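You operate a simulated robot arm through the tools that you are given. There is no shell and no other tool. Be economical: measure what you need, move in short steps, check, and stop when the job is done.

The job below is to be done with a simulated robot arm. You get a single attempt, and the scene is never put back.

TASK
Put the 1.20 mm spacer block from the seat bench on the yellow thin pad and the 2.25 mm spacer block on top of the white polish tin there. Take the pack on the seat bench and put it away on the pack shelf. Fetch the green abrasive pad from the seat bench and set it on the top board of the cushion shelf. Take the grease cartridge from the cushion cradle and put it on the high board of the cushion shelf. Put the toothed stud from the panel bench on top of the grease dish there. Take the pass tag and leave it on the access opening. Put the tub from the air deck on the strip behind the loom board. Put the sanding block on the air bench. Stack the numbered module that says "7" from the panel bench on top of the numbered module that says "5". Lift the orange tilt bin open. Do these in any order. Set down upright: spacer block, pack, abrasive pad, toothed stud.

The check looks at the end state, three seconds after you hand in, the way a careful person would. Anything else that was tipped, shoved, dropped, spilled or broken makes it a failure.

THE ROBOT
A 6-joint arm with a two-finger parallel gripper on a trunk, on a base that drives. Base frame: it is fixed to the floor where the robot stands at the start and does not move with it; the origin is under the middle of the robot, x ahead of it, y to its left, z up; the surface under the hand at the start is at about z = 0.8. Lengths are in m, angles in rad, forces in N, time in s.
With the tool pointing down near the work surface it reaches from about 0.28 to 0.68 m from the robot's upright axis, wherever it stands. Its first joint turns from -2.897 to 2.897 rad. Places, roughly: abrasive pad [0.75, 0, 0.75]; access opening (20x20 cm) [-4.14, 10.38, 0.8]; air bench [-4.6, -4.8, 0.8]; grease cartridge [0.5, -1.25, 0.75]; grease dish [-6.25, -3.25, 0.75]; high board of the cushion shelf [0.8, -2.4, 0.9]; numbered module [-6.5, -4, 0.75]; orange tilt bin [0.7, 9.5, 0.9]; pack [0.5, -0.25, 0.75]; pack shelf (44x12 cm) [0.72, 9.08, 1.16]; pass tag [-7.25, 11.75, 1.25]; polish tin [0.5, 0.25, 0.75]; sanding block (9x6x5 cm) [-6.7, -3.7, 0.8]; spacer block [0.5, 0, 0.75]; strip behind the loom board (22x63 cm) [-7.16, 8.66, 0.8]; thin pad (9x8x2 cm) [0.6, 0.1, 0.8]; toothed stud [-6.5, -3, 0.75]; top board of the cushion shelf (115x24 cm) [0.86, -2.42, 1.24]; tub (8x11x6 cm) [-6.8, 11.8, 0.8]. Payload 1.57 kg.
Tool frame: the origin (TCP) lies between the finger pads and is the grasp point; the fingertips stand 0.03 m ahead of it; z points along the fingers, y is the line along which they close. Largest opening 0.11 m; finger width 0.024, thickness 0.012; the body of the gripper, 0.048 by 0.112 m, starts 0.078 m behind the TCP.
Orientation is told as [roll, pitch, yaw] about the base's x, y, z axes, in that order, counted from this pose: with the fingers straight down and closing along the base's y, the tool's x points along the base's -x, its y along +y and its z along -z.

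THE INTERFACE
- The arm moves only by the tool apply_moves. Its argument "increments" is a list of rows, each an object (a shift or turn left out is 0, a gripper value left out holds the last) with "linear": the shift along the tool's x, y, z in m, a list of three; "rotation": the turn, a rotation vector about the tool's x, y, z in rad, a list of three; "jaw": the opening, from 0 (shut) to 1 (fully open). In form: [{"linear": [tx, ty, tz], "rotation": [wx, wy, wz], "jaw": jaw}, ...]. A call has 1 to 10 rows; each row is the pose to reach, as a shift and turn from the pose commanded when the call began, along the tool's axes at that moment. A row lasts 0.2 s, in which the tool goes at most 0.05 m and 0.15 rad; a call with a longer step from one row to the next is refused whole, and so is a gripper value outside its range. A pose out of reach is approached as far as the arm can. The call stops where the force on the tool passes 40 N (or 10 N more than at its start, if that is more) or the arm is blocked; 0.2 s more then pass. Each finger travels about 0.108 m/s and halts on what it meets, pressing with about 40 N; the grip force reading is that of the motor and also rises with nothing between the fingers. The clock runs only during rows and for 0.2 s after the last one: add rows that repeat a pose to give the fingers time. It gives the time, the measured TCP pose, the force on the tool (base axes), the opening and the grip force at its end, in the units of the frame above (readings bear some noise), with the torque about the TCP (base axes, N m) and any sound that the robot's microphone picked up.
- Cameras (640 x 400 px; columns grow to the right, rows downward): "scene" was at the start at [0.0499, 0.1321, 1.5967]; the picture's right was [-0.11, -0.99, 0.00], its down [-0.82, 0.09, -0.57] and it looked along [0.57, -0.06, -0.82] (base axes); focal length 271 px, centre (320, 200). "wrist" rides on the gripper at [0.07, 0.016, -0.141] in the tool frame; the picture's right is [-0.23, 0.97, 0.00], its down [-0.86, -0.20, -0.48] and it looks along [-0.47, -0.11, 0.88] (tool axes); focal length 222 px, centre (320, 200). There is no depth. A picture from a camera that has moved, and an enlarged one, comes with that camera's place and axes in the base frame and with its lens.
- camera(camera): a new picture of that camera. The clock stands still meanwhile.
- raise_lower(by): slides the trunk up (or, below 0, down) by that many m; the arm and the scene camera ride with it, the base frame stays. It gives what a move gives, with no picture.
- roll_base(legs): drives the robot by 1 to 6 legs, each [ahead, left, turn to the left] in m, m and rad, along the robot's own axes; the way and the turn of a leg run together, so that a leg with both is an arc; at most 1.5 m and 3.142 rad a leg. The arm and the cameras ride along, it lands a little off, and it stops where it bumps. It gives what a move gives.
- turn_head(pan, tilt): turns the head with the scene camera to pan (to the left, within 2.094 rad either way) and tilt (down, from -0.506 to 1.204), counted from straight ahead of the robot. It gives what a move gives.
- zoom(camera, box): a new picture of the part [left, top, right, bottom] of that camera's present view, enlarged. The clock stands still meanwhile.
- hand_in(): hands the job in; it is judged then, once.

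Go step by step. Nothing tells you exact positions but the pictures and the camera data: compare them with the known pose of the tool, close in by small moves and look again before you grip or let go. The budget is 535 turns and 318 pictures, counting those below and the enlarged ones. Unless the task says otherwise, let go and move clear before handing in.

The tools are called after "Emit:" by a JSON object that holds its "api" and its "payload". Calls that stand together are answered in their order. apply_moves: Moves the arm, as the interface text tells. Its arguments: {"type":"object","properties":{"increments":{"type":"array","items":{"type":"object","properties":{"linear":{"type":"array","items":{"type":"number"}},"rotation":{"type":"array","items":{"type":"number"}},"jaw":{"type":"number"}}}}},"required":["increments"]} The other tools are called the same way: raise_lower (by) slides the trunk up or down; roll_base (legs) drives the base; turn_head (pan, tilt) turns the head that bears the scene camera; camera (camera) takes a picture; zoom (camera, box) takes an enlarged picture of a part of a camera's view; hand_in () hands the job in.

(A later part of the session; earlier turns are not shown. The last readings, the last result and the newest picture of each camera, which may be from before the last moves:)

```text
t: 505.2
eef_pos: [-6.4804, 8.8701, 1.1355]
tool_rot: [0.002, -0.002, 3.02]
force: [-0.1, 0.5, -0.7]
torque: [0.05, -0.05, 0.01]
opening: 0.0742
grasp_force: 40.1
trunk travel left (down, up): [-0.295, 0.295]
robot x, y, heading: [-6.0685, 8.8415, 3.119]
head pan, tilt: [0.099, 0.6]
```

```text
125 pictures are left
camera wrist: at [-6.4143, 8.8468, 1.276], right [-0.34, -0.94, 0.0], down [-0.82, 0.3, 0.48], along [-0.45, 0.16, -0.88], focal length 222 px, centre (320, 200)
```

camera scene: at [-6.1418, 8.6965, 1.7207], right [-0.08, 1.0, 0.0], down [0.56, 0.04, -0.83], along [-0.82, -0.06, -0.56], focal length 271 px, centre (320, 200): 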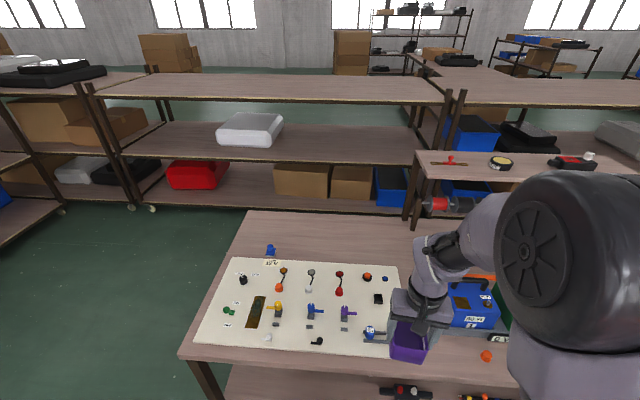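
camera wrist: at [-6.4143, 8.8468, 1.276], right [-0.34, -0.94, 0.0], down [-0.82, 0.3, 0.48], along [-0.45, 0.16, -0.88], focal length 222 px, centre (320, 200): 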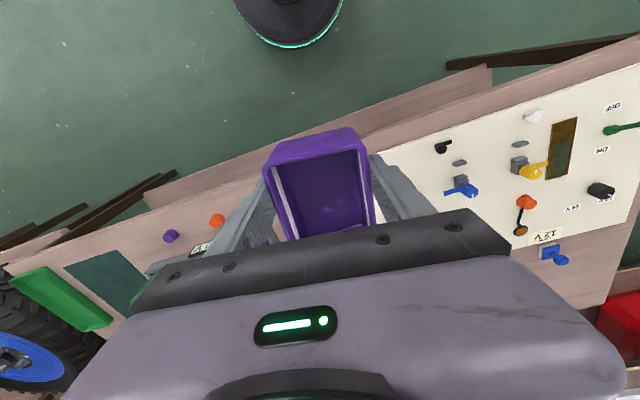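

The strip is out of vertical reach from the front, but the bench's south end (y≈8.20) is open floor. I'll go around and face north from there.

Emit:
{"api": "roll_base", "payload": {"legs": [[0.17, 0, 0.02], [0, 1.1, 0]]}}

Emit:
{"api": "turn_head", "payload": {"pan": 0.0, "tilt": 0.5}}

Emit:
{"api": "camera", "payload": {"camera": "scene"}}

```text
t: 511.9
eef_pos: [-6.6542, 7.7697, 1.1342]
tool_rot: [0.001, -0.003, 3.038]
force: [1.4, -0.6, -0.8]
torque: [-0.02, -0.04, 0.01]
opening: 0.0741
grasp_force: 40.0
trunk travel left (down, up): [-0.295, 0.295]
robot x, y, heading: [-6.2439, 7.75, 3.14]
head pan, tilt: [0.099, 0.6]
```

```text
t: 512.5
eef_pos: [-6.6558, 7.7697, 1.1349]
tool_rot: [0.001, -0.002, 3.04]
force: [-0.1, 0.9, -1.1]
torque: [-0.02, -0.02, 0.02]
opening: 0.0742
grasp_force: 39.9
trunk travel left (down, up): [-0.295, 0.295]
robot x, y, heading: [-6.2454, 7.7507, 3.137]
head pan, tilt: [0.0, 0.499]
```

```text
124 pictures are left
camera scene: at [-6.3152, 7.6103, 1.7297], right [0.0, 1.0, 0.0], down [0.48, 0.0, -0.88], along [-0.88, 0.0, -0.48], focal length 271 px, centre (320, 200)
```

scene: 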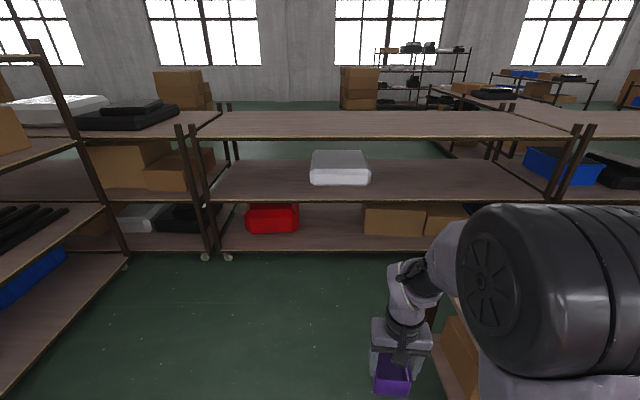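

Emit:
{"api": "roll_base", "payload": {"legs": [[0.87, 0, 0], [0, 0, -1.57], [0.13, 0, 0]]}}

Emit:
{"api": "turn_head", "payload": {"pan": 0.0, "tilt": 0.75}}

Emit:
{"api": "camera", "payload": {"camera": "scene"}}

Emit:
{"api": "camera", "payload": {"camera": "wrist"}}

```text
t: 521.8
eef_pos: [-7.097, 8.2999, 1.1353]
tool_rot: [0.003, -0.002, 1.462]
force: [0.1, 0.6, -1.3]
torque: [-0.03, 0.04, -0.02]
opening: 0.0739
grasp_force: 39.6
trunk travel left (down, up): [-0.295, 0.295]
robot x, y, heading: [-7.1163, 7.8872, 1.565]
head pan, tilt: [0.0, 0.499]
```

```text
t: 522.6
eef_pos: [-7.0965, 8.2988, 1.1355]
tool_rot: [0.002, -0.002, 1.463]
force: [0.2, 0.5, -1.4]
torque: [-0.05, 0.01, -0.01]
opening: 0.0742
grasp_force: 40.3
trunk travel left (down, up): [-0.295, 0.295]
robot x, y, heading: [-7.1189, 7.8832, 1.561]
head pan, tilt: [0.0, 0.75]
```

```text
123 pictures are left
camera scene: at [-7.2584, 7.9501, 1.7078], right [1.0, -0.01, 0.0], down [0.0, -0.68, -0.73], along [0.0, 0.73, -0.68], focal length 271 px, centre (320, 200)
```

scene: 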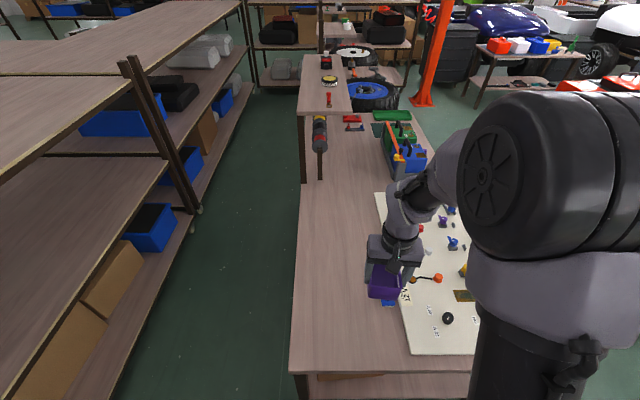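

```text
122 pictures are left
camera wrist: at [-7.1208, 8.2315, 1.276], right [-0.94, 0.33, 0.0], down [0.29, 0.83, 0.48], along [0.16, 0.45, -0.88], focal length 222 px, centre (320, 200)
```

wrist: 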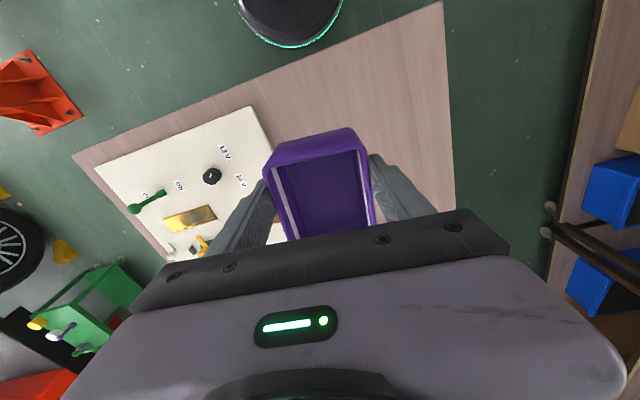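

The strip between the bench's west edge and the loom board is clear. I'll move the tub over (-7.165, 8.53) and lower.

Emit:
{"api": "apply_moves", "payload": {"increments": [{"linear": [-0.037, 0.016, 0.0]}, {"linear": [-0.074, 0.031, 0.0]}, {"linear": [-0.111, 0.047, 0.0]}, {"linear": [-0.148, 0.062, 0.02]}, {"linear": [-0.185, 0.078, 0.04]}, {"linear": [-0.222, 0.093, 0.06]}, {"linear": [-0.222, 0.093, 0.11]}, {"linear": [-0.222, 0.093, 0.16]}]}}

Emit:
{"api": "camera", "payload": {"camera": "scene"}}

Emit:
{"api": "camera", "payload": {"camera": "wrist"}}

```text
t: 524.4
eef_pos: [-7.1663, 8.532, 0.9727]
tool_rot: [0.002, 0.0, 1.462]
force: [-0.7, -0.1, -1.0]
torque: [-0.03, -0.02, 0.01]
opening: 0.0741
grasp_force: 40.4
trunk travel left (down, up): [-0.295, 0.295]
robot x, y, heading: [-7.1163, 7.8882, 1.558]
head pan, tilt: [0.0, 0.75]
```

```text
121 pictures are left
camera scene: at [-7.2585, 7.9513, 1.7077], right [1.0, -0.01, 0.0], down [0.0, -0.68, -0.73], along [0.01, 0.73, -0.68], focal length 271 px, centre (320, 200)
```

scene: 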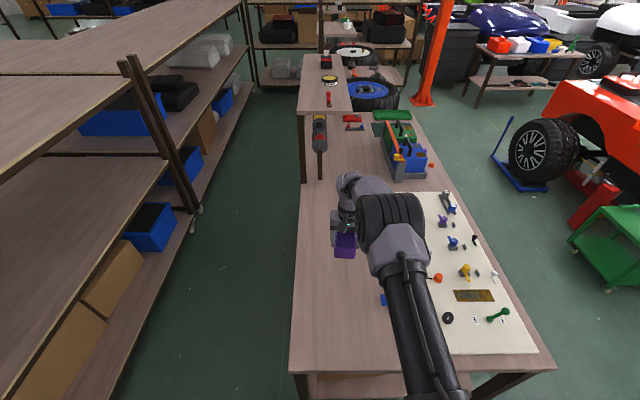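

```text
120 pictures are left
camera wrist: at [-7.1893, 8.4643, 1.1151], right [-0.94, 0.33, 0.0], down [0.29, 0.83, 0.48], along [0.16, 0.45, -0.88], focal length 222 px, centre (320, 200)
```

wrist: 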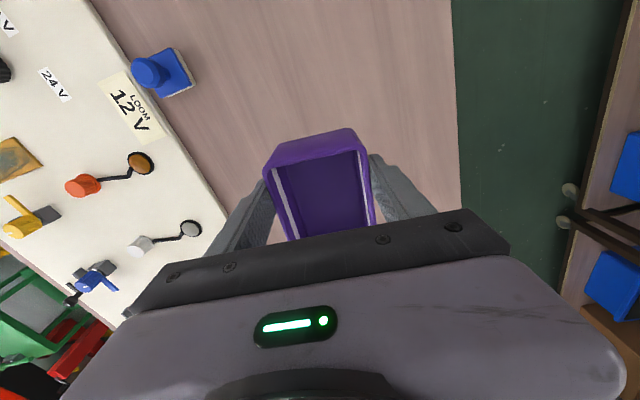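

Emit:
{"api": "apply_moves", "payload": {"increments": [{"linear": [0, 0, 0.04]}, {"linear": [0, 0, 0.08]}, {"linear": [0, 0, 0.11]}, {"linear": [0, 0, 0.12]}, {"linear": [0, 0, 0.123]}]}}

Emit:
{"api": "apply_moves", "payload": {"increments": [{"linear": [0, 0, 0.0015]}, {"linear": [0, 0, 0.003]}]}}

```text
t: 525.7
eef_pos: [-7.1661, 8.5308, 0.8571]
tool_rot: [0.0, -0.011, 1.465]
force: [0.3, -4.2, 20.3]
torque: [-0.79, -0.14, -0.05]
opening: 0.074
grasp_force: 40.0
trunk travel left (down, up): [-0.295, 0.295]
robot x, y, heading: [-7.1163, 7.8851, 1.564]
head pan, tilt: [0.0, 0.75]
stopped in row 5: the force on the tool passed its limit at 48 N (the readings are from after the stop); the commanded pose is now the measured one
```

```text
t: 526.4
eef_pos: [-7.1644, 8.5326, 0.8571]
tool_rot: [0.004, -0.016, 1.465]
force: [0.0, -2.0, 19.3]
torque: [-0.71, -0.28, -0.23]
opening: 0.0741
grasp_force: 39.6
trunk travel left (down, up): [-0.295, 0.295]
robot x, y, heading: [-7.1152, 7.8837, 1.563]
head pan, tilt: [0.0, 0.75]
stopped in row 2: the force on the tool passed its limit at 41 N (the readings are from after the stop); the commanded pose is now the measured one
```

Emit:
{"api": "apply_moves", "payload": {"increments": [{"linear": [0, 0, -0.002]}, {"linear": [0, 0, -0.002], "jaw": 0.85}, {"linear": [0, 0, -0.002], "jaw": 0.85}, {"linear": [0, 0, -0.002], "jaw": 0.85}]}}

Emit:
{"api": "camera", "payload": {"camera": "wrist"}}

```text
t: 527.4
eef_pos: [-7.1654, 8.5344, 0.8546]
tool_rot: [0.0, -0.011, 1.464]
force: [-0.6, -0.7, 0.5]
torque: [-0.02, -0.04, 0.0]
opening: 0.0934
grasp_force: 0.2
trunk travel left (down, up): [-0.295, 0.295]
robot x, y, heading: [-7.1169, 7.8849, 1.566]
head pan, tilt: [0.0, 0.75]
```

```text
119 pictures are left
camera wrist: at [-7.1893, 8.465, 0.9967], right [-0.94, 0.33, 0.0], down [0.29, 0.82, 0.49], along [0.16, 0.46, -0.87], focal length 222 px, centre (320, 200)
```

wrist: 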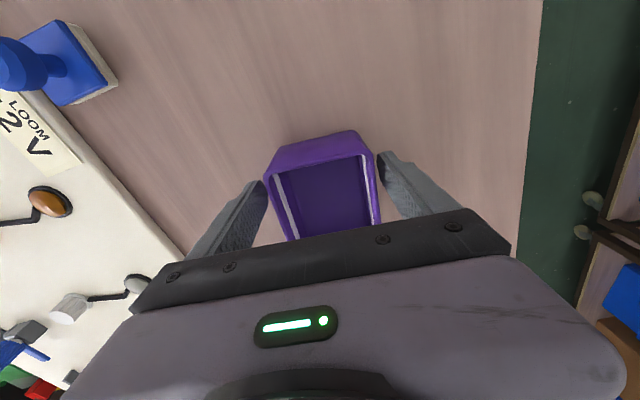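

Tub set down. Rise and retract.

Emit:
{"api": "apply_moves", "payload": {"increments": [{"linear": [0, 0, -0.04]}, {"linear": [0, 0, -0.08]}, {"linear": [0, 0, -0.12]}, {"linear": [0, 0, -0.16]}, {"linear": [0.04, 0, -0.2]}, {"linear": [0.08, 0, -0.22]}, {"linear": [0.12, -0.02, -0.24]}, {"linear": [0.16, -0.04, -0.25]}, {"linear": [0.2, -0.06, -0.25]}]}}

Emit:
{"api": "camera", "payload": {"camera": "scene"}}

```text
refused: row 5 steps farther than a row can; nothing moved
```

```text
118 pictures are left
camera scene: at [-7.2584, 7.95, 1.7078], right [1.0, -0.01, 0.0], down [0.0, -0.68, -0.73], along [0.01, 0.73, -0.68], focal length 271 px, centre (320, 200)
```

scene: 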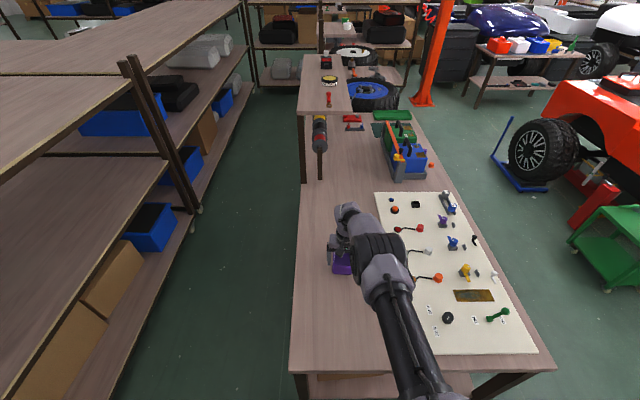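

Emit:
{"api": "apply_moves", "payload": {"increments": [{"linear": [0, 0, -0.04], "rotation": [0, 0.011, 0]}, {"linear": [0, 0, -0.08], "rotation": [0, 0.011, 0]}, {"linear": [0, 0, -0.12], "rotation": [0, 0.011, 0]}, {"linear": [0, 0, -0.16], "rotation": [0, 0.011, 0]}, {"linear": [0.03, 0, -0.19], "rotation": [0, 0.011, 0]}, {"linear": [0.06, 0, -0.22], "rotation": [0, 0.011, 0]}, {"linear": [0.1, -0.01, -0.24], "rotation": [0, 0.011, 0]}, {"linear": [0.14, -0.02, -0.25], "rotation": [0, 0.011, 0]}, {"linear": [0.18, -0.03, -0.25], "rotation": [0, 0.011, 0]}, {"linear": [0.22, -0.04, -0.25], "rotation": [0, 0.011, 0]}]}}

Emit:
{"api": "zoom", "payload": {"camera": "scene", "box": [270, 180, 430, 330]}}

```text
t: 529.5
eef_pos: [-7.1494, 8.3065, 1.1043]
tool_rot: [0.004, 0.0, 1.464]
force: [0.0, -0.4, -1.2]
torque: [0.0, 0.0, -0.02]
opening: 0.0936
grasp_force: 0.1
trunk travel left (down, up): [-0.295, 0.295]
robot x, y, heading: [-7.1189, 7.8889, 1.561]
head pan, tilt: [0.0, 0.75]
```

```text
2.67 times, centred on (350, 255) of scene
camera zoom: at [-7.2583, 7.9488, 1.7079], right [1.0, -0.01, 0.0], down [0.0, -0.68, -0.73], along [0.0, 0.73, -0.68], focal length 723 px, centre (240, 53)
```

zoom: 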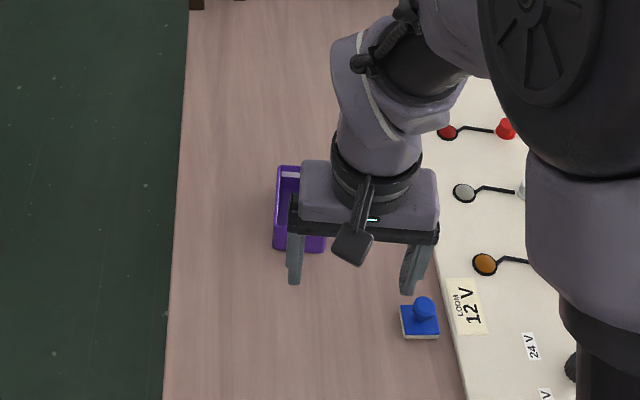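

The PASS tag sits near the back of the upper shelf (x≈-7.25), so I'll reach it from the lane behind the benches. Raise the hand, move into the west lane and drive north.

Emit:
{"api": "raise_lower", "payload": {"by": 0.25}}

Emit:
{"api": "roll_base", "payload": {"legs": [[0, 0.67, 0.01], [1.4, 0, 0], [1.3, 0, 0]]}}

Emit:
{"api": "turn_head", "payload": {"pan": -0.2, "tilt": 0.5}}

Emit:
{"api": "camera", "payload": {"camera": "scene"}}

```text
t: 532.1
eef_pos: [-7.148, 8.307, 1.3556]
tool_rot: [0.002, 0.002, 1.465]
force: [-0.1, -0.3, 0.6]
torque: [0.02, 0.03, 0.0]
opening: 0.0934
grasp_force: 0.1
trunk travel left (down, up): [-0.545, 0.045]
robot x, y, heading: [-7.1167, 7.8862, 1.569]
head pan, tilt: [0.0, 0.75]
```

```text
t: 548.5
eef_pos: [-7.8677, 11.0074, 1.3548]
tool_rot: [0.002, -0.001, 1.489]
force: [0.1, -0.4, 0.9]
torque: [0.0, -0.04, -0.01]
opening: 0.0933
grasp_force: 0.1
trunk travel left (down, up): [-0.545, 0.045]
robot x, y, heading: [-7.8265, 10.5888, 1.584]
head pan, tilt: [0.0, 0.75]
```

```text
t: 549.3
eef_pos: [-7.8681, 11.0084, 1.3548]
tool_rot: [0.001, 0.001, 1.49]
force: [-0.4, -0.3, -1.2]
torque: [0.01, 0.01, 0.0]
opening: 0.0935
grasp_force: 0.1
trunk travel left (down, up): [-0.545, 0.045]
robot x, y, heading: [-7.8246, 10.5924, 1.591]
head pan, tilt: [-0.201, 0.499]
```

```text
116 pictures are left
camera scene: at [-7.95, 10.6546, 1.9797], right [0.98, -0.18, 0.0], down [-0.09, -0.47, -0.88], along [0.16, 0.86, -0.48], focal length 271 px, centre (320, 200)
```

scene: 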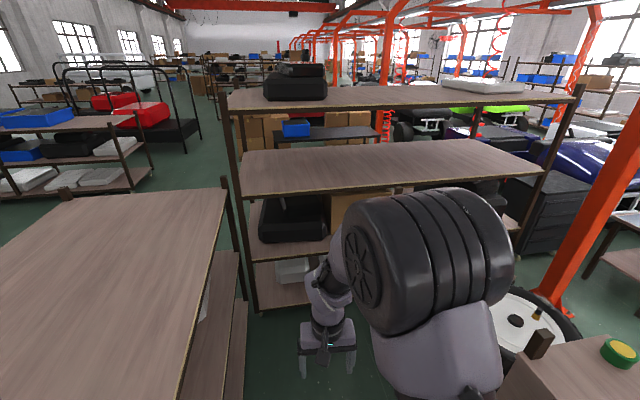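

Emit:
{"api": "roll_base", "payload": {"legs": [[0.55, -0.01, 0], [0, 0, -1.59], [0, 0.45, 0]]}}

Emit:
{"api": "turn_head", "payload": {"pan": 0.1, "tilt": 0.85}}

Emit:
{"api": "camera", "payload": {"camera": "scene"}}

Emit:
{"api": "camera", "payload": {"camera": "wrist"}}

```text
t: 558.6
eef_pos: [-7.4045, 11.6236, 1.3546]
tool_rot: [0.002, 0.002, -0.101]
force: [-0.4, 1.0, -0.3]
torque: [0.0, 0.0, -0.02]
opening: 0.0935
grasp_force: 0.1
trunk travel left (down, up): [-0.545, 0.045]
robot x, y, heading: [-7.8275, 11.5861, 0.002]
head pan, tilt: [-0.201, 0.499]
```

```text
t: 559.5
eef_pos: [-7.4046, 11.6227, 1.3539]
tool_rot: [0.003, -0.001, -0.1]
force: [-1.0, -0.3, 0.5]
torque: [0.01, -0.01, 0.0]
opening: 0.0935
grasp_force: 0.0
trunk travel left (down, up): [-0.545, 0.045]
robot x, y, heading: [-7.826, 11.5858, -0.002]
head pan, tilt: [0.099, 0.85]
```

```text
115 pictures are left
camera scene: at [-7.7691, 11.7349, 1.9499], right [0.1, -1.0, 0.0], down [-0.75, -0.07, -0.66], along [0.66, 0.07, -0.75], focal length 271 px, centre (320, 200)
```

scene: 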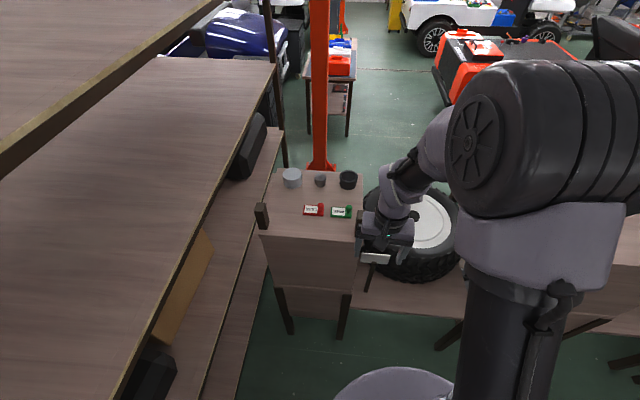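

```text
114 pictures are left
camera wrist: at [-7.4729, 11.6458, 1.496], right [0.32, 0.95, 0.0], down [0.83, -0.29, 0.48], along [0.45, -0.15, -0.88], focal length 222 px, centre (320, 200)
```

wrist: 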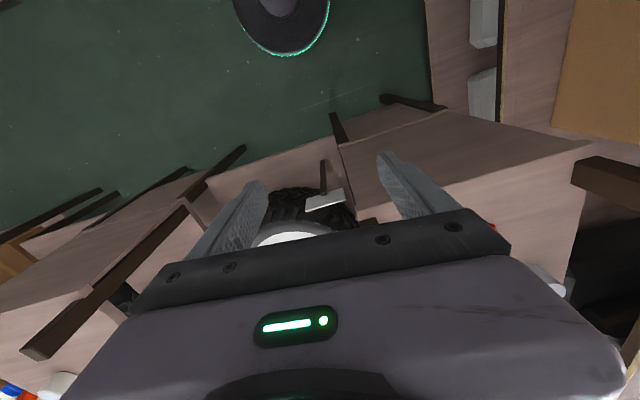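

The PASS tag is near (-7.13, 11.70) on the upper shelf. Move forward 0.2 and look from above.

Emit:
{"api": "roll_base", "payload": {"legs": [[0.2, 0.04, 0]]}}

Emit:
{"api": "apply_moves", "payload": {"increments": [{"linear": [0.0, 0.02, 0], "rotation": [0, 0, -0.1], "jaw": 0.6}, {"linear": [0.01, 0.03, 0.02], "rotation": [0, 0, -0.1]}]}}

Emit:
{"api": "camera", "payload": {"camera": "wrist"}}

Emit:
{"api": "zoom", "payload": {"camera": "scene", "box": [220, 140, 420, 300]}}

```text
t: 561.1
eef_pos: [-7.2024, 11.6622, 1.3552]
tool_rot: [0.003, 0.002, -0.101]
force: [0.0, 0.3, -0.2]
torque: [0.01, 0.0, 0.02]
opening: 0.0935
grasp_force: 0.0
trunk travel left (down, up): [-0.545, 0.045]
robot x, y, heading: [-7.6259, 11.6293, 0.004]
head pan, tilt: [0.099, 0.85]
```

```text
t: 561.7
eef_pos: [-7.2092, 11.6936, 1.3351]
tool_rot: [0.002, 0.0, -0.002]
force: [0.4, 0.2, 0.2]
torque: [0.01, 0.03, -0.01]
opening: 0.0661
grasp_force: 0.1
trunk travel left (down, up): [-0.545, 0.045]
robot x, y, heading: [-7.623, 11.6299, -0.002]
head pan, tilt: [0.099, 0.85]
```

```text
113 pictures are left
camera wrist: at [-7.2789, 11.7089, 1.4763], right [0.23, 0.97, 0.0], down [0.86, -0.2, 0.48], along [0.46, -0.11, -0.88], focal length 222 px, centre (320, 200)
```

wrist: 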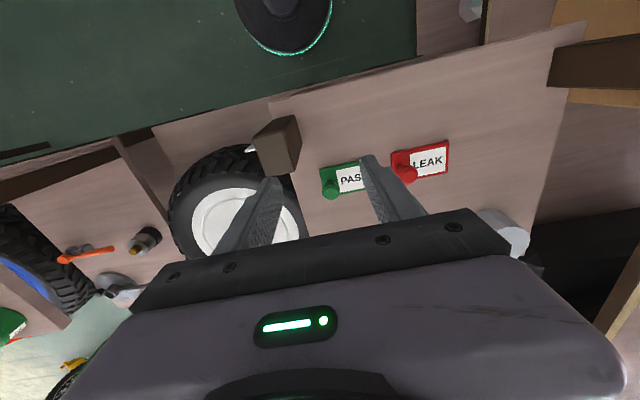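

```text
2.50 times, centred on (320, 220) of scene
camera zoom: at [-7.5658, 11.7748, 1.9497], right [0.1, -1.0, 0.0], down [-0.75, -0.07, -0.66], along [0.66, 0.06, -0.75], focal length 678 px, centre (320, 150)
```

zoom: 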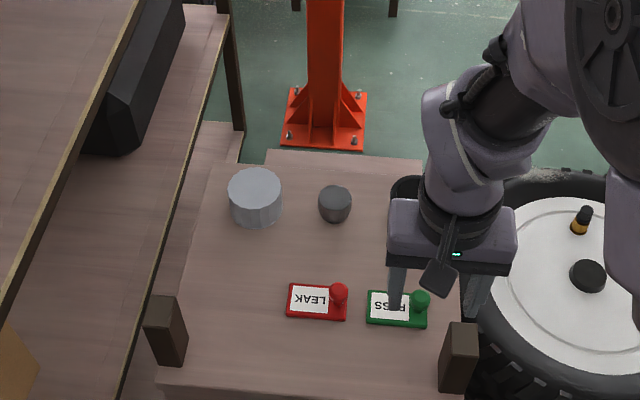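

The knob is at about (-7.173, 11.696, 1.255). A post is close by, so I'll turn the hand ~0.5 rad so the camera bracket clears it, and descend part way.

Emit:
{"api": "apply_moves", "payload": {"increments": [{"linear": [-0.012, 0.001, 0.0], "rotation": [0, 0, 0.13]}, {"linear": [-0.024, 0.002, 0.0], "rotation": [0, 0, 0.26]}, {"linear": [-0.036, 0.0025, 0.01], "rotation": [0, 0, 0.39]}, {"linear": [-0.036, 0.0025, 0.03], "rotation": [0, 0, 0.5]}, {"linear": [-0.036, 0.0025, 0.04], "rotation": [0, 0, 0.5]}]}}

Emit:
{"api": "camera", "payload": {"camera": "wrist"}}

Emit:
{"api": "zoom", "payload": {"camera": "scene", "box": [280, 180, 420, 300]}}

```text
t: 562.9
eef_pos: [-7.1731, 11.6947, 1.2963]
tool_rot: [0.0, 0.001, -0.504]
force: [-0.5, -0.3, -0.1]
torque: [-0.01, -0.01, -0.01]
opening: 0.0657
grasp_force: 0.0
trunk travel left (down, up): [-0.545, 0.045]
robot x, y, heading: [-7.625, 11.6231, -0.001]
head pan, tilt: [0.099, 0.85]
```

```text
111 pictures are left
camera wrist: at [-7.2275, 11.7427, 1.4367], right [0.67, 0.74, 0.0], down [0.65, -0.59, 0.48], along [0.36, -0.32, -0.88], focal length 222 px, centre (320, 200)
```

wrist: 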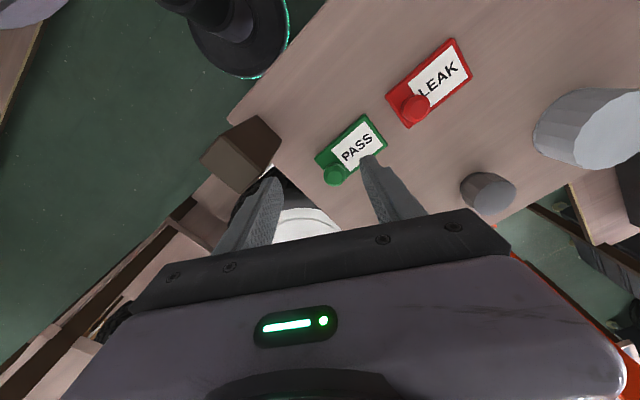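

```text
3.33 times, centred on (350, 240) of scene
camera zoom: at [-7.5673, 11.7745, 1.9498], right [0.1, -1.0, 0.0], down [-0.75, -0.07, -0.66], along [0.66, 0.06, -0.75], focal length 903 px, centre (220, 67)
```

zoom: 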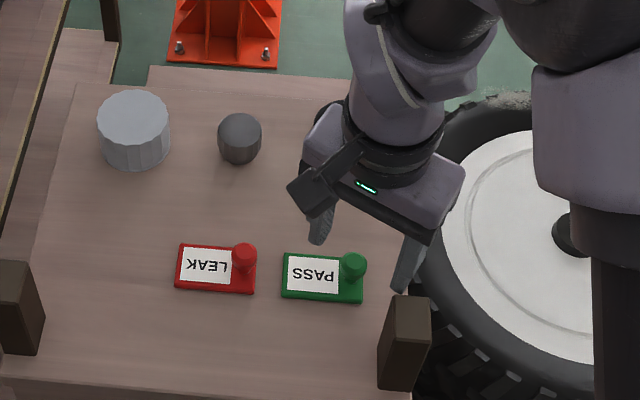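

Emit:
{"api": "apply_moves", "payload": {"increments": [{"linear": [-0.0206, 0.0102, 0.0]}, {"linear": [-0.0206, 0.0102, 0.025]}, {"linear": [-0.0206, 0.0102, 0.045]}]}}

Emit:
{"api": "camera", "payload": {"camera": "wrist"}}

Emit:
{"api": "zoom", "payload": {"camera": "scene", "box": [280, 180, 420, 300]}}

```text
t: 563.7
eef_pos: [-7.1501, 11.694, 1.2497]
tool_rot: [0.002, 0.002, -0.503]
force: [0.2, 0.1, -0.3]
torque: [-0.02, 0.01, -0.01]
opening: 0.066
grasp_force: 0.0
trunk travel left (down, up): [-0.545, 0.045]
robot x, y, heading: [-7.6239, 11.6313, 0.003]
head pan, tilt: [0.099, 0.85]
```

```text
109 pictures are left
camera wrist: at [-7.2042, 11.7425, 1.3905], right [0.67, 0.74, 0.0], down [0.65, -0.59, 0.48], along [0.36, -0.32, -0.88], focal length 222 px, centre (320, 200)
```

wrist: 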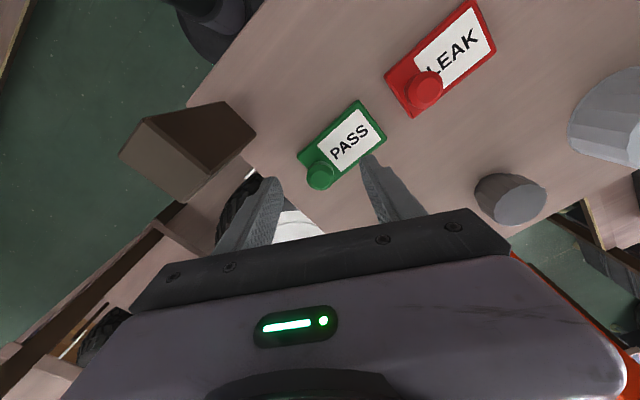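

```text
3.33 times, centred on (350, 240) of scene
camera zoom: at [-7.5666, 11.7745, 1.9497], right [0.1, -1.0, 0.0], down [-0.75, -0.07, -0.66], along [0.66, 0.06, -0.75], focal length 903 px, centre (220, 67)
```

zoom: 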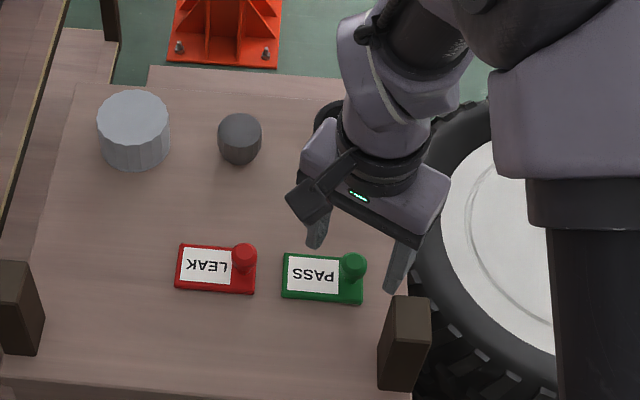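

Emit:
{"api": "apply_moves", "payload": {"increments": [{"linear": [0, 0, 0.015]}, {"linear": [0, 0, 0.03]}, {"linear": [0, 0, 0.04]}]}}

Emit:
{"api": "camera", "payload": {"camera": "wrist"}}

Emit:
{"api": "zoom", "payload": {"camera": "scene", "box": [280, 180, 420, 300]}}

```text
t: 564.5
eef_pos: [-7.1514, 11.6957, 1.2164]
tool_rot: [0.007, -0.006, -0.504]
force: [-9.5, 3.4, 26.8]
torque: [0.97, -0.08, 0.32]
opening: 0.0642
grasp_force: 0.1
trunk travel left (down, up): [-0.545, 0.045]
robot x, y, heading: [-7.6197, 11.6261, 0.002]
head pan, tilt: [0.099, 0.85]
stopped in row 3: the force on the tool passed its limit at 49 N (the readings are from after the stop); the commanded pose is now the measured one
```

```text
107 pictures are left
camera wrist: at [-7.2057, 11.7434, 1.3579], right [0.67, 0.74, 0.01], down [0.65, -0.59, 0.48], along [0.36, -0.32, -0.88], focal length 222 px, centre (320, 200)
```

wrist: 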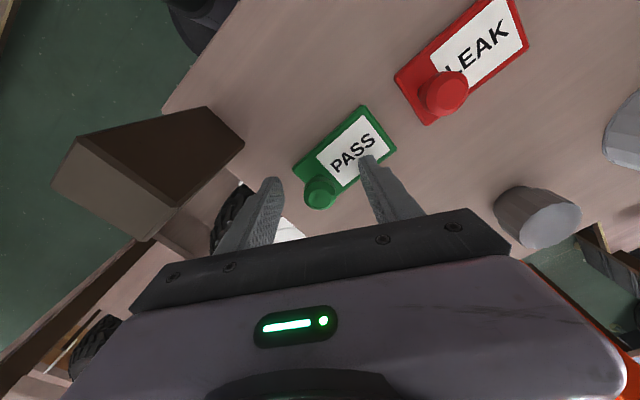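

```text
3.33 times, centred on (350, 240) of scene
camera zoom: at [-7.5709, 11.7744, 1.9502], right [0.1, -1.0, 0.0], down [-0.75, -0.07, -0.66], along [0.66, 0.07, -0.75], focal length 903 px, centre (220, 67)
```

zoom: 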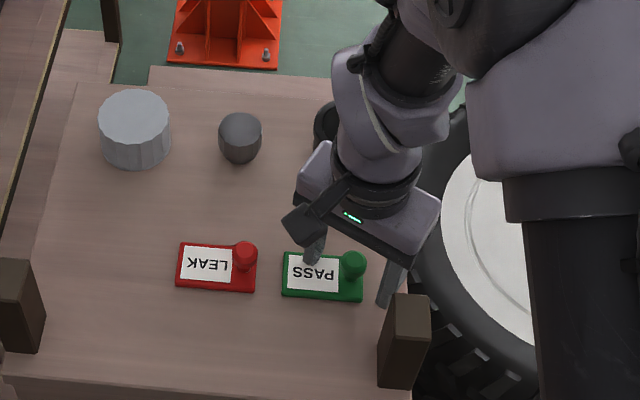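

Fingertips touched the plate; the knob is between the fingers. I'll rise 5 mm and grip.

Emit:
{"api": "apply_moves", "payload": {"increments": [{"linear": [0, 0, -0.006]}, {"linear": [0, 0, -0.006], "jaw": 0}, {"linear": [0, 0, -0.006], "jaw": 0}, {"linear": [0, 0, -0.006], "jaw": 0}, {"linear": [0, 0, -0.006], "jaw": 0}]}}

Emit:
{"api": "zoom", "payload": {"camera": "wrist", "box": [220, 80, 420, 240]}}

```text
t: 565.7
eef_pos: [-7.1479, 11.696, 1.2202]
tool_rot: [0.008, -0.003, -0.5]
force: [0.0, -0.5, 0.0]
torque: [-0.04, -0.01, 0.01]
opening: 0.0218
grasp_force: 34.9
trunk travel left (down, up): [-0.545, 0.045]
robot x, y, heading: [-7.6247, 11.6262, -0.005]
head pan, tilt: [0.099, 0.85]
```

```text
2.50 times, centred on (320, 160) of wrist
camera zoom: at [-7.2033, 11.7429, 1.3618], right [0.67, 0.74, 0.01], down [0.65, -0.59, 0.48], along [0.36, -0.32, -0.88], focal length 555 px, centre (320, 300)
```

zoom: 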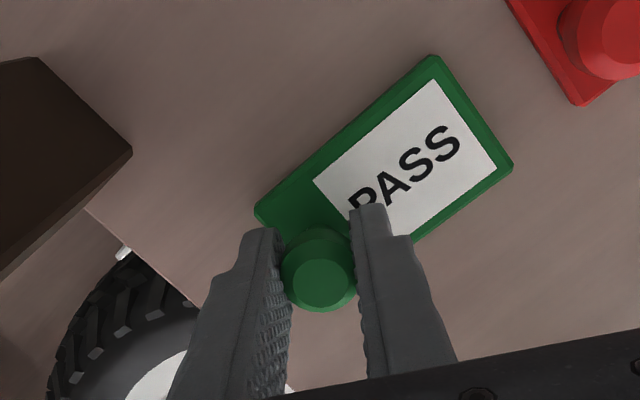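

Gripped. Lift straight up.

Emit:
{"api": "apply_moves", "payload": {"increments": [{"linear": [0, 0, -0.03]}, {"linear": [0, 0, -0.06]}, {"linear": [0, 0, -0.1]}, {"linear": [0, 0, -0.14]}]}}

Emit:
{"api": "zoom", "payload": {"camera": "wrist", "box": [220, 80, 420, 240]}}

```text
t: 566.7
eef_pos: [-7.1506, 11.6939, 1.3616]
tool_rot: [0.006, -0.005, -0.501]
force: [0.3, -0.1, 0.5]
torque: [-0.02, -0.03, 0.02]
opening: 0.0216
grasp_force: 34.7
trunk travel left (down, up): [-0.545, 0.045]
robot x, y, heading: [-7.6247, 11.6223, -0.007]
head pan, tilt: [0.099, 0.85]
```

```text
2.50 times, centred on (320, 160) of wrist
camera zoom: at [-7.2057, 11.7418, 1.5027], right [0.67, 0.74, 0.01], down [0.65, -0.59, 0.48], along [0.36, -0.32, -0.88], focal length 555 px, centre (320, 300)
```

zoom: 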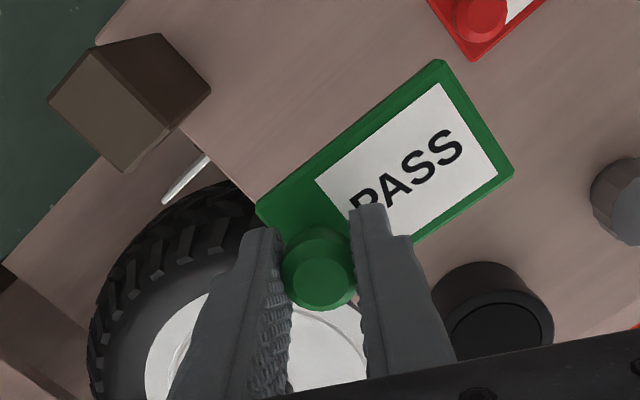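

Emit:
{"api": "raise_lower", "payload": {"by": 0.04}}

Emit:
{"api": "roll_base", "payload": {"legs": [[0, 0.05, 0], [-0.22, 0, 0], [0, -0.55, 0], [0, 0, -1.57]]}}

Emit:
{"api": "camera", "payload": {"camera": "wrist"}}

Emit:
{"api": "turn_head", "payload": {"pan": 0, "tilt": 0.4}}

Emit:
{"api": "camera", "payload": {"camera": "scene"}}

```text
t: 567.5
eef_pos: [-7.1499, 11.6947, 1.4009]
tool_rot: [0.007, -0.005, -0.5]
force: [-0.3, 1.3, 0.0]
torque: [0.01, -0.02, -0.04]
opening: 0.0213
grasp_force: 34.2
trunk travel left (down, up): [-0.585, 0.005]
robot x, y, heading: [-7.6248, 11.6268, -0.002]
head pan, tilt: [0.099, 0.85]
```

```text
t: 576.3
eef_pos: [-7.7675, 10.6564, 1.4018]
tool_rot: [0.008, -0.004, -2.056]
force: [0.1, 0.5, -0.7]
torque: [-0.01, 0.0, 0.01]
opening: 0.0215
grasp_force: 35.0
trunk travel left (down, up): [-0.585, 0.005]
robot x, y, heading: [-7.8412, 11.1276, -1.554]
head pan, tilt: [0.099, 0.85]
```

```text
103 pictures are left
camera wrist: at [-7.7222, 10.7119, 1.542], right [0.75, -0.66, 0.01], down [-0.58, -0.66, 0.48], along [-0.31, -0.37, -0.88], focal length 222 px, centre (320, 200)
```

wrist: 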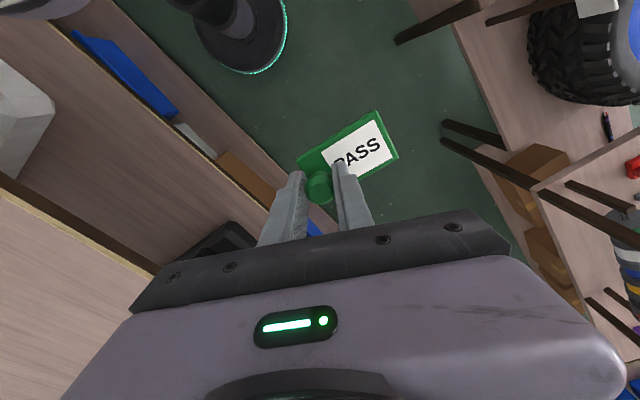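

```text
t: 577.2
eef_pos: [-7.7679, 10.6563, 1.4004]
tool_rot: [0.007, -0.003, -2.058]
force: [-0.2, -0.6, -0.5]
torque: [-0.02, 0.0, 0.0]
opening: 0.0217
grasp_force: 34.8
trunk travel left (down, up): [-0.585, 0.005]
robot x, y, heading: [-7.8396, 11.125, -1.557]
head pan, tilt: [0.0, 0.4]
```

```text
102 pictures are left
camera scene: at [-7.703, 11.0585, 2.0288], right [-1.0, -0.01, 0.0], down [-0.01, 0.39, -0.92], along [0.01, -0.92, -0.39], focal length 271 px, centre (320, 200)
```

scene: 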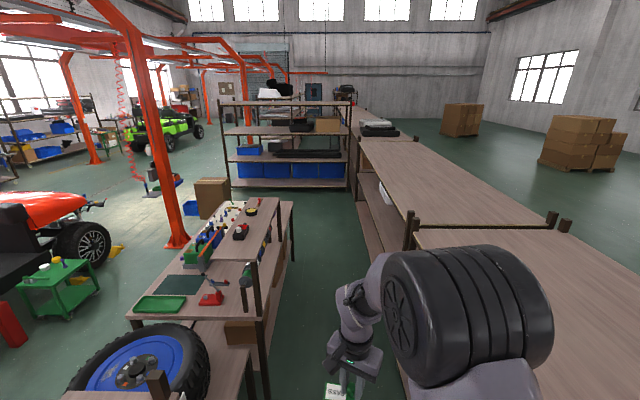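

Now take the tag to the access opening. I'll retrace: south in this lane, around the loom bench, and up the main lane, keeping heading south.

Emit:
{"api": "roll_base", "payload": {"legs": [[1.4, 0, -0.01], [1.4, 0, 0], [0.6, 0, 0], [0, 0.85, 0], [0, 0.8, 0]]}}

```text
t: 601.6
eef_pos: [-6.1166, 7.2825, 1.4001]
tool_rot: [0.006, -0.005, -2.071]
force: [0.3, 0.3, 0.0]
torque: [-0.01, -0.02, 0.01]
opening: 0.0215
grasp_force: 34.5
trunk travel left (down, up): [-0.585, 0.005]
robot x, y, heading: [-6.186, 7.7565, -1.573]
head pan, tilt: [0.0, 0.4]
```

Emit:
{"api": "roll_base", "payload": {"legs": [[-1.1, -0.02, 0], [-1.2, 0.12, 0], [-1.1, 0, 0]]}}

Emit:
{"api": "turn_head", "payload": {"pan": 0.8, "tilt": 0.5}}

Emit:
{"api": "camera", "payload": {"camera": "scene"}}

```text
t: 618.3
eef_pos: [-6.0173, 10.7012, 1.4009]
tool_rot: [0.008, -0.003, -2.068]
force: [0.4, -0.4, -0.4]
torque: [-0.02, 0.01, -0.02]
opening: 0.0218
grasp_force: 34.9
trunk travel left (down, up): [-0.585, 0.005]
robot x, y, heading: [-6.0854, 11.1753, -1.565]
head pan, tilt: [0.0, 0.4]
```

```text
t: 619.4
eef_pos: [-6.0166, 10.7013, 1.401]
tool_rot: [0.006, -0.004, -2.069]
force: [-0.1, -1.4, -0.3]
torque: [0.03, 0.04, 0.0]
opening: 0.0216
grasp_force: 34.7
trunk travel left (down, up): [-0.585, 0.005]
robot x, y, heading: [-6.0852, 11.1756, -1.573]
head pan, tilt: [0.799, 0.499]
```

```text
101 pictures are left
camera scene: at [-5.8826, 11.1317, 2.0198], right [-0.7, -0.72, 0.0], down [-0.34, 0.33, -0.88], along [0.63, -0.61, -0.48], focal length 271 px, centre (320, 200)
```

scene: 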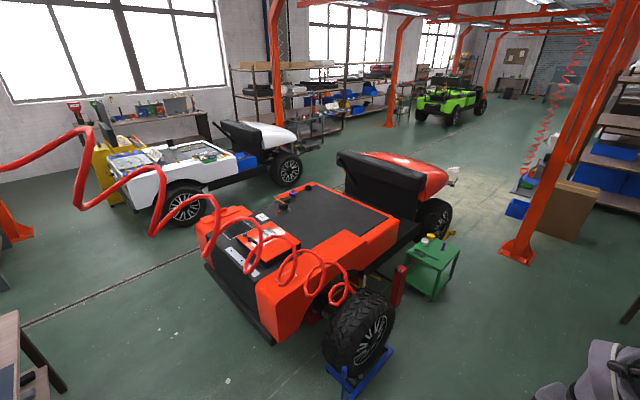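

Emit:
{"api": "roll_base", "payload": {"legs": [[0, 1.0, 0], [0, 0.94, 0]]}}

Emit:
{"api": "turn_head", "payload": {"pan": 0.1, "tilt": 0.85}}

Emit:
{"api": "camera", "payload": {"camera": "scene"}}

Emit:
{"api": "camera", "payload": {"camera": "wrist"}}

```text
t: 629.1
eef_pos: [-4.0744, 10.7045, 1.4]
tool_rot: [0.008, -0.004, -2.066]
force: [-0.2, 0.7, 0.0]
torque: [0.01, -0.01, -0.04]
opening: 0.0216
grasp_force: 34.6
trunk travel left (down, up): [-0.585, 0.005]
robot x, y, heading: [-4.1436, 11.1787, -1.568]
head pan, tilt: [0.799, 0.499]
```

```text
t: 630.2
eef_pos: [-4.0743, 10.7059, 1.4008]
tool_rot: [0.007, -0.003, -2.067]
force: [0.5, -0.4, 0.1]
torque: [0.0, 0.04, 0.02]
opening: 0.0216
grasp_force: 34.8
trunk travel left (down, up): [-0.585, 0.005]
robot x, y, heading: [-4.141, 11.178, -1.563]
head pan, tilt: [0.099, 0.85]
```

```text
100 pictures are left
camera scene: at [-3.9985, 11.1211, 1.9898], right [-0.99, -0.1, 0.0], down [-0.08, 0.75, -0.66], along [0.07, -0.66, -0.75], focal length 271 px, centre (320, 200)
```

scene: 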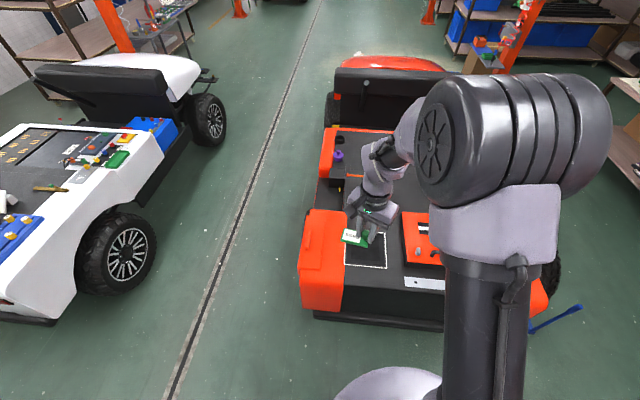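

```text
99 pictures are left
camera wrist: at [-4.0287, 10.7597, 1.542], right [0.75, -0.66, 0.01], down [-0.58, -0.65, 0.48], along [-0.31, -0.36, -0.88], focal length 222 px, centre (320, 200)
```

wrist: 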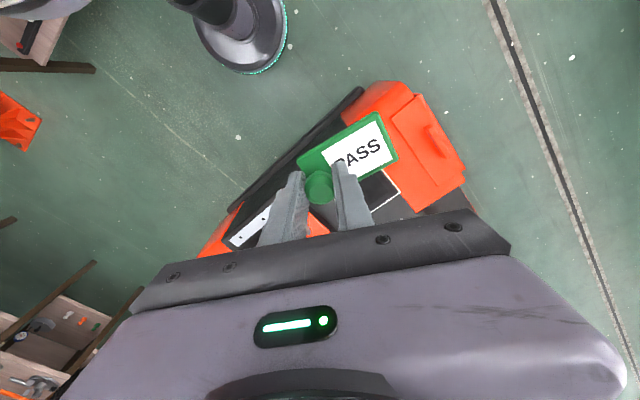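

The access opening is the white-outlined black square on the bed. I'll move closer and lower the trunk.

Emit:
{"api": "zoom", "payload": {"camera": "scene", "box": [290, 190, 470, 330]}}

Emit:
{"api": "roll_base", "payload": {"legs": [[0.2, 0, -0.005]]}}

Emit:
{"api": "raise_lower", "payload": {"by": -0.3}}

Emit:
{"api": "camera", "payload": {"camera": "wrist"}}

Emit:
{"api": "camera", "payload": {"camera": "scene"}}

```text
2.86 times, centred on (380, 260) of scene
camera zoom: at [-3.9985, 11.1211, 1.9898], right [-0.99, -0.1, 0.0], down [-0.08, 0.75, -0.66], along [0.07, -0.66, -0.75], focal length 774 px, centre (149, 29)
```

zoom: 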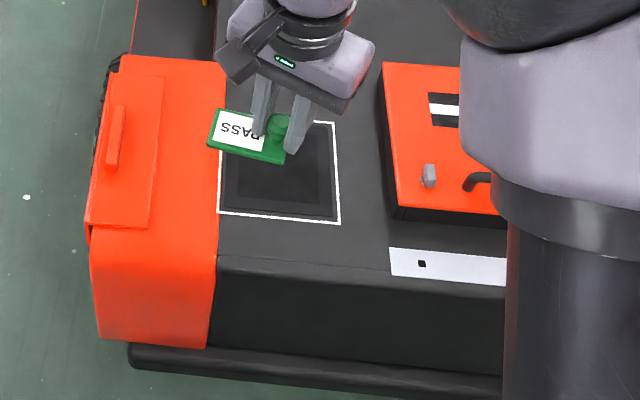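

```text
t: 631.8
eef_pos: [-4.0769, 10.5067, 1.4014]
tool_rot: [0.006, -0.002, -2.072]
force: [0.1, -0.5, -0.2]
torque: [0.04, 0.01, 0.05]
opening: 0.0217
grasp_force: 34.6
trunk travel left (down, up): [-0.585, 0.005]
robot x, y, heading: [-4.1453, 10.9797, -1.567]
head pan, tilt: [0.099, 0.85]
```

```text
t: 634.8
eef_pos: [-4.0769, 10.5052, 1.1015]
tool_rot: [0.008, -0.002, -2.072]
force: [-0.5, -0.2, -0.3]
torque: [0.0, 0.01, 0.0]
opening: 0.0216
grasp_force: 34.7
trunk travel left (down, up): [-0.285, 0.305]
robot x, y, heading: [-4.142, 10.9823, -1.57]
head pan, tilt: [0.099, 0.85]
```

```text
97 pictures are left
camera wrist: at [-4.0301, 10.5608, 1.2421], right [0.75, -0.67, 0.01], down [-0.59, -0.65, 0.48], along [-0.32, -0.36, -0.88], focal length 222 px, centre (320, 200)
```

wrist: 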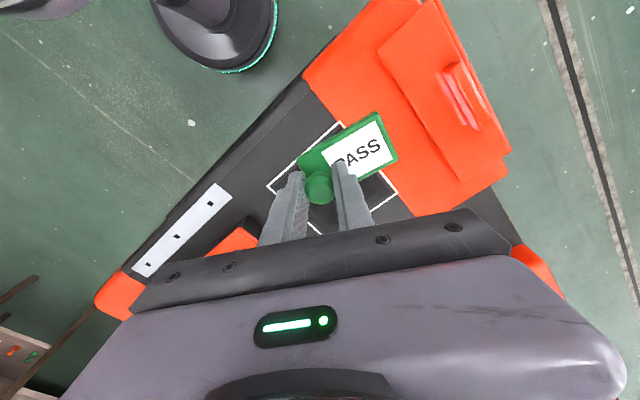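

```text
96 pictures are left
camera scene: at [-3.9983, 10.922, 1.6898], right [-0.99, -0.1, 0.0], down [-0.07, 0.75, -0.66], along [0.07, -0.66, -0.75], focal length 271 px, centre (320, 200)
```

scene: 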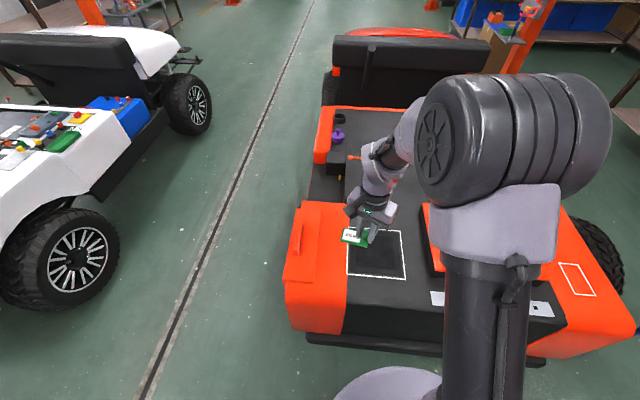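

Emit:
{"api": "apply_moves", "payload": {"increments": [{"linear": [-0.04, -0.006, 0]}, {"linear": [-0.08, -0.012, 0]}, {"linear": [-0.12, -0.018, 0.01]}, {"linear": [-0.161, -0.0234, 0.02]}, {"linear": [-0.161, -0.0234, 0.06]}, {"linear": [-0.161, -0.0234, 0.1]}, {"linear": [-0.161, -0.0234, 0.14]}]}}

Emit:
{"api": "camera", "payload": {"camera": "wrist"}}

Emit:
{"api": "zoom", "payload": {"camera": "scene", "box": [290, 190, 450, 310]}}

```text
t: 636.4
eef_pos: [-4.1757, 10.3742, 0.9622]
tool_rot: [0.008, -0.003, -2.071]
force: [0.3, 0.4, -0.9]
torque: [0.01, 0.0, 0.0]
opening: 0.0217
grasp_force: 34.9
trunk travel left (down, up): [-0.285, 0.305]
robot x, y, heading: [-4.1475, 10.9791, -1.568]
head pan, tilt: [0.099, 0.85]
```

```text
95 pictures are left
camera wrist: at [-4.1291, 10.4287, 1.102], right [0.75, -0.67, 0.01], down [-0.59, -0.65, 0.48], along [-0.32, -0.36, -0.88], focal length 222 px, centre (320, 200)
```

wrist: 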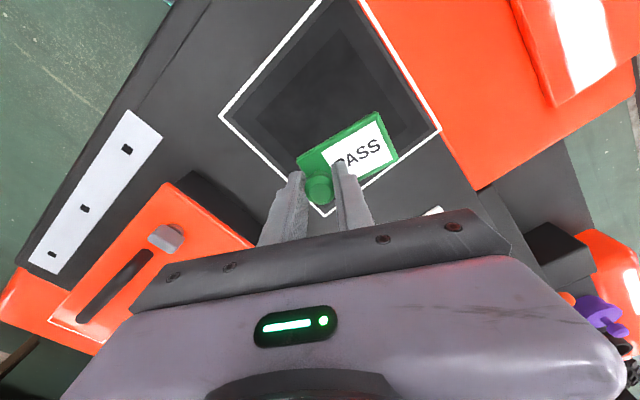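

```text
3.33 times, centred on (370, 250) of scene
camera zoom: at [-3.9983, 10.9213, 1.6897], right [-0.99, -0.1, 0.0], down [-0.07, 0.75, -0.66], along [0.07, -0.66, -0.75], focal length 903 px, centre (153, 33)
```

zoom: 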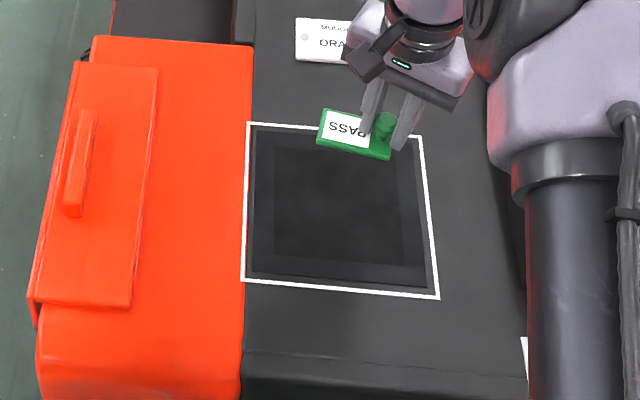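

The square is centred near (-4.146, 10.396) at z≈0.83 and looks flat. I'll shift +y 2 cm and lower slowly.

Emit:
{"api": "apply_moves", "payload": {"increments": [{"linear": [0.0175, -0.0096, 0.02]}, {"linear": [0.0175, -0.0096, 0.05]}, {"linear": [0.0175, -0.0096, 0.07]}, {"linear": [0.0175, -0.0096, 0.08]}]}}

Emit:
{"api": "camera", "payload": {"camera": "wrist"}}

Emit:
{"api": "zoom", "payload": {"camera": "scene", "box": [290, 190, 450, 310]}}

```text
t: 637.4
eef_pos: [-4.173, 10.394, 0.8816]
tool_rot: [0.007, -0.004, -2.072]
force: [0.7, -0.2, 0.3]
torque: [-0.03, 0.01, 0.01]
opening: 0.0214
grasp_force: 34.6
trunk travel left (down, up): [-0.285, 0.305]
robot x, y, heading: [-4.1444, 10.9799, -1.57]
head pan, tilt: [0.099, 0.85]
```

```text
93 pictures are left
camera wrist: at [-4.127, 10.4486, 1.0225], right [0.75, -0.67, 0.01], down [-0.59, -0.65, 0.48], along [-0.32, -0.36, -0.88], focal length 222 px, centre (320, 200)
```

wrist: 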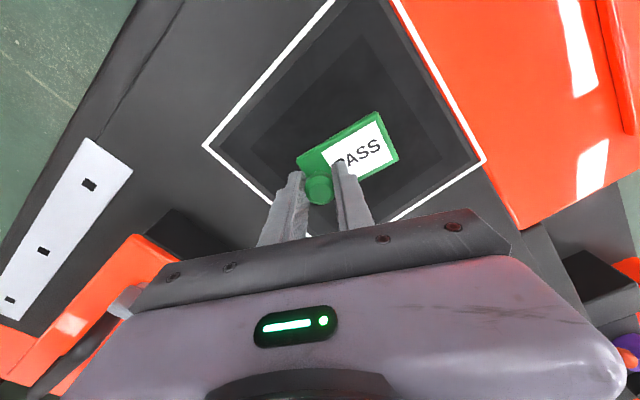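

```text
3.33 times, centred on (370, 250) of scene
camera zoom: at [-3.9983, 10.9218, 1.6898], right [-0.99, -0.1, 0.0], down [-0.07, 0.75, -0.66], along [0.07, -0.66, -0.75], focal length 903 px, centre (153, 33)
```

zoom: 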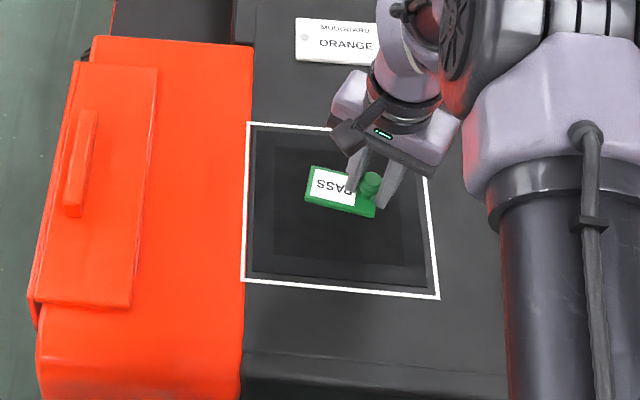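

Well inside the square. Lower to contact.

Emit:
{"api": "apply_moves", "payload": {"increments": [{"linear": [0, 0, 0.002]}, {"linear": [0, 0, 0.004]}, {"linear": [0, 0, 0.006]}]}}

Emit:
{"api": "apply_moves", "payload": {"increments": [{"linear": [0, 0, 0.002]}, {"linear": [0, 0, 0.004]}, {"linear": [0, 0, 0.006]}]}}

```text
t: 638.2
eef_pos: [-4.1732, 10.3939, 0.875]
tool_rot: [0.007, -0.002, -2.071]
force: [0.2, -0.2, -1.5]
torque: [0.0, 0.0, -0.02]
opening: 0.0219
grasp_force: 35.0
trunk travel left (down, up): [-0.285, 0.305]
robot x, y, heading: [-4.1428, 10.9817, -1.571]
head pan, tilt: [0.099, 0.85]
```

```text
t: 639.0
eef_pos: [-4.1736, 10.3957, 0.8696]
tool_rot: [0.006, -0.004, -2.073]
force: [-0.9, -1.1, 0.1]
torque: [-0.04, 0.01, 0.02]
opening: 0.0215
grasp_force: 35.4
trunk travel left (down, up): [-0.285, 0.305]
robot x, y, heading: [-4.1433, 10.9828, -1.568]
head pan, tilt: [0.099, 0.85]
```

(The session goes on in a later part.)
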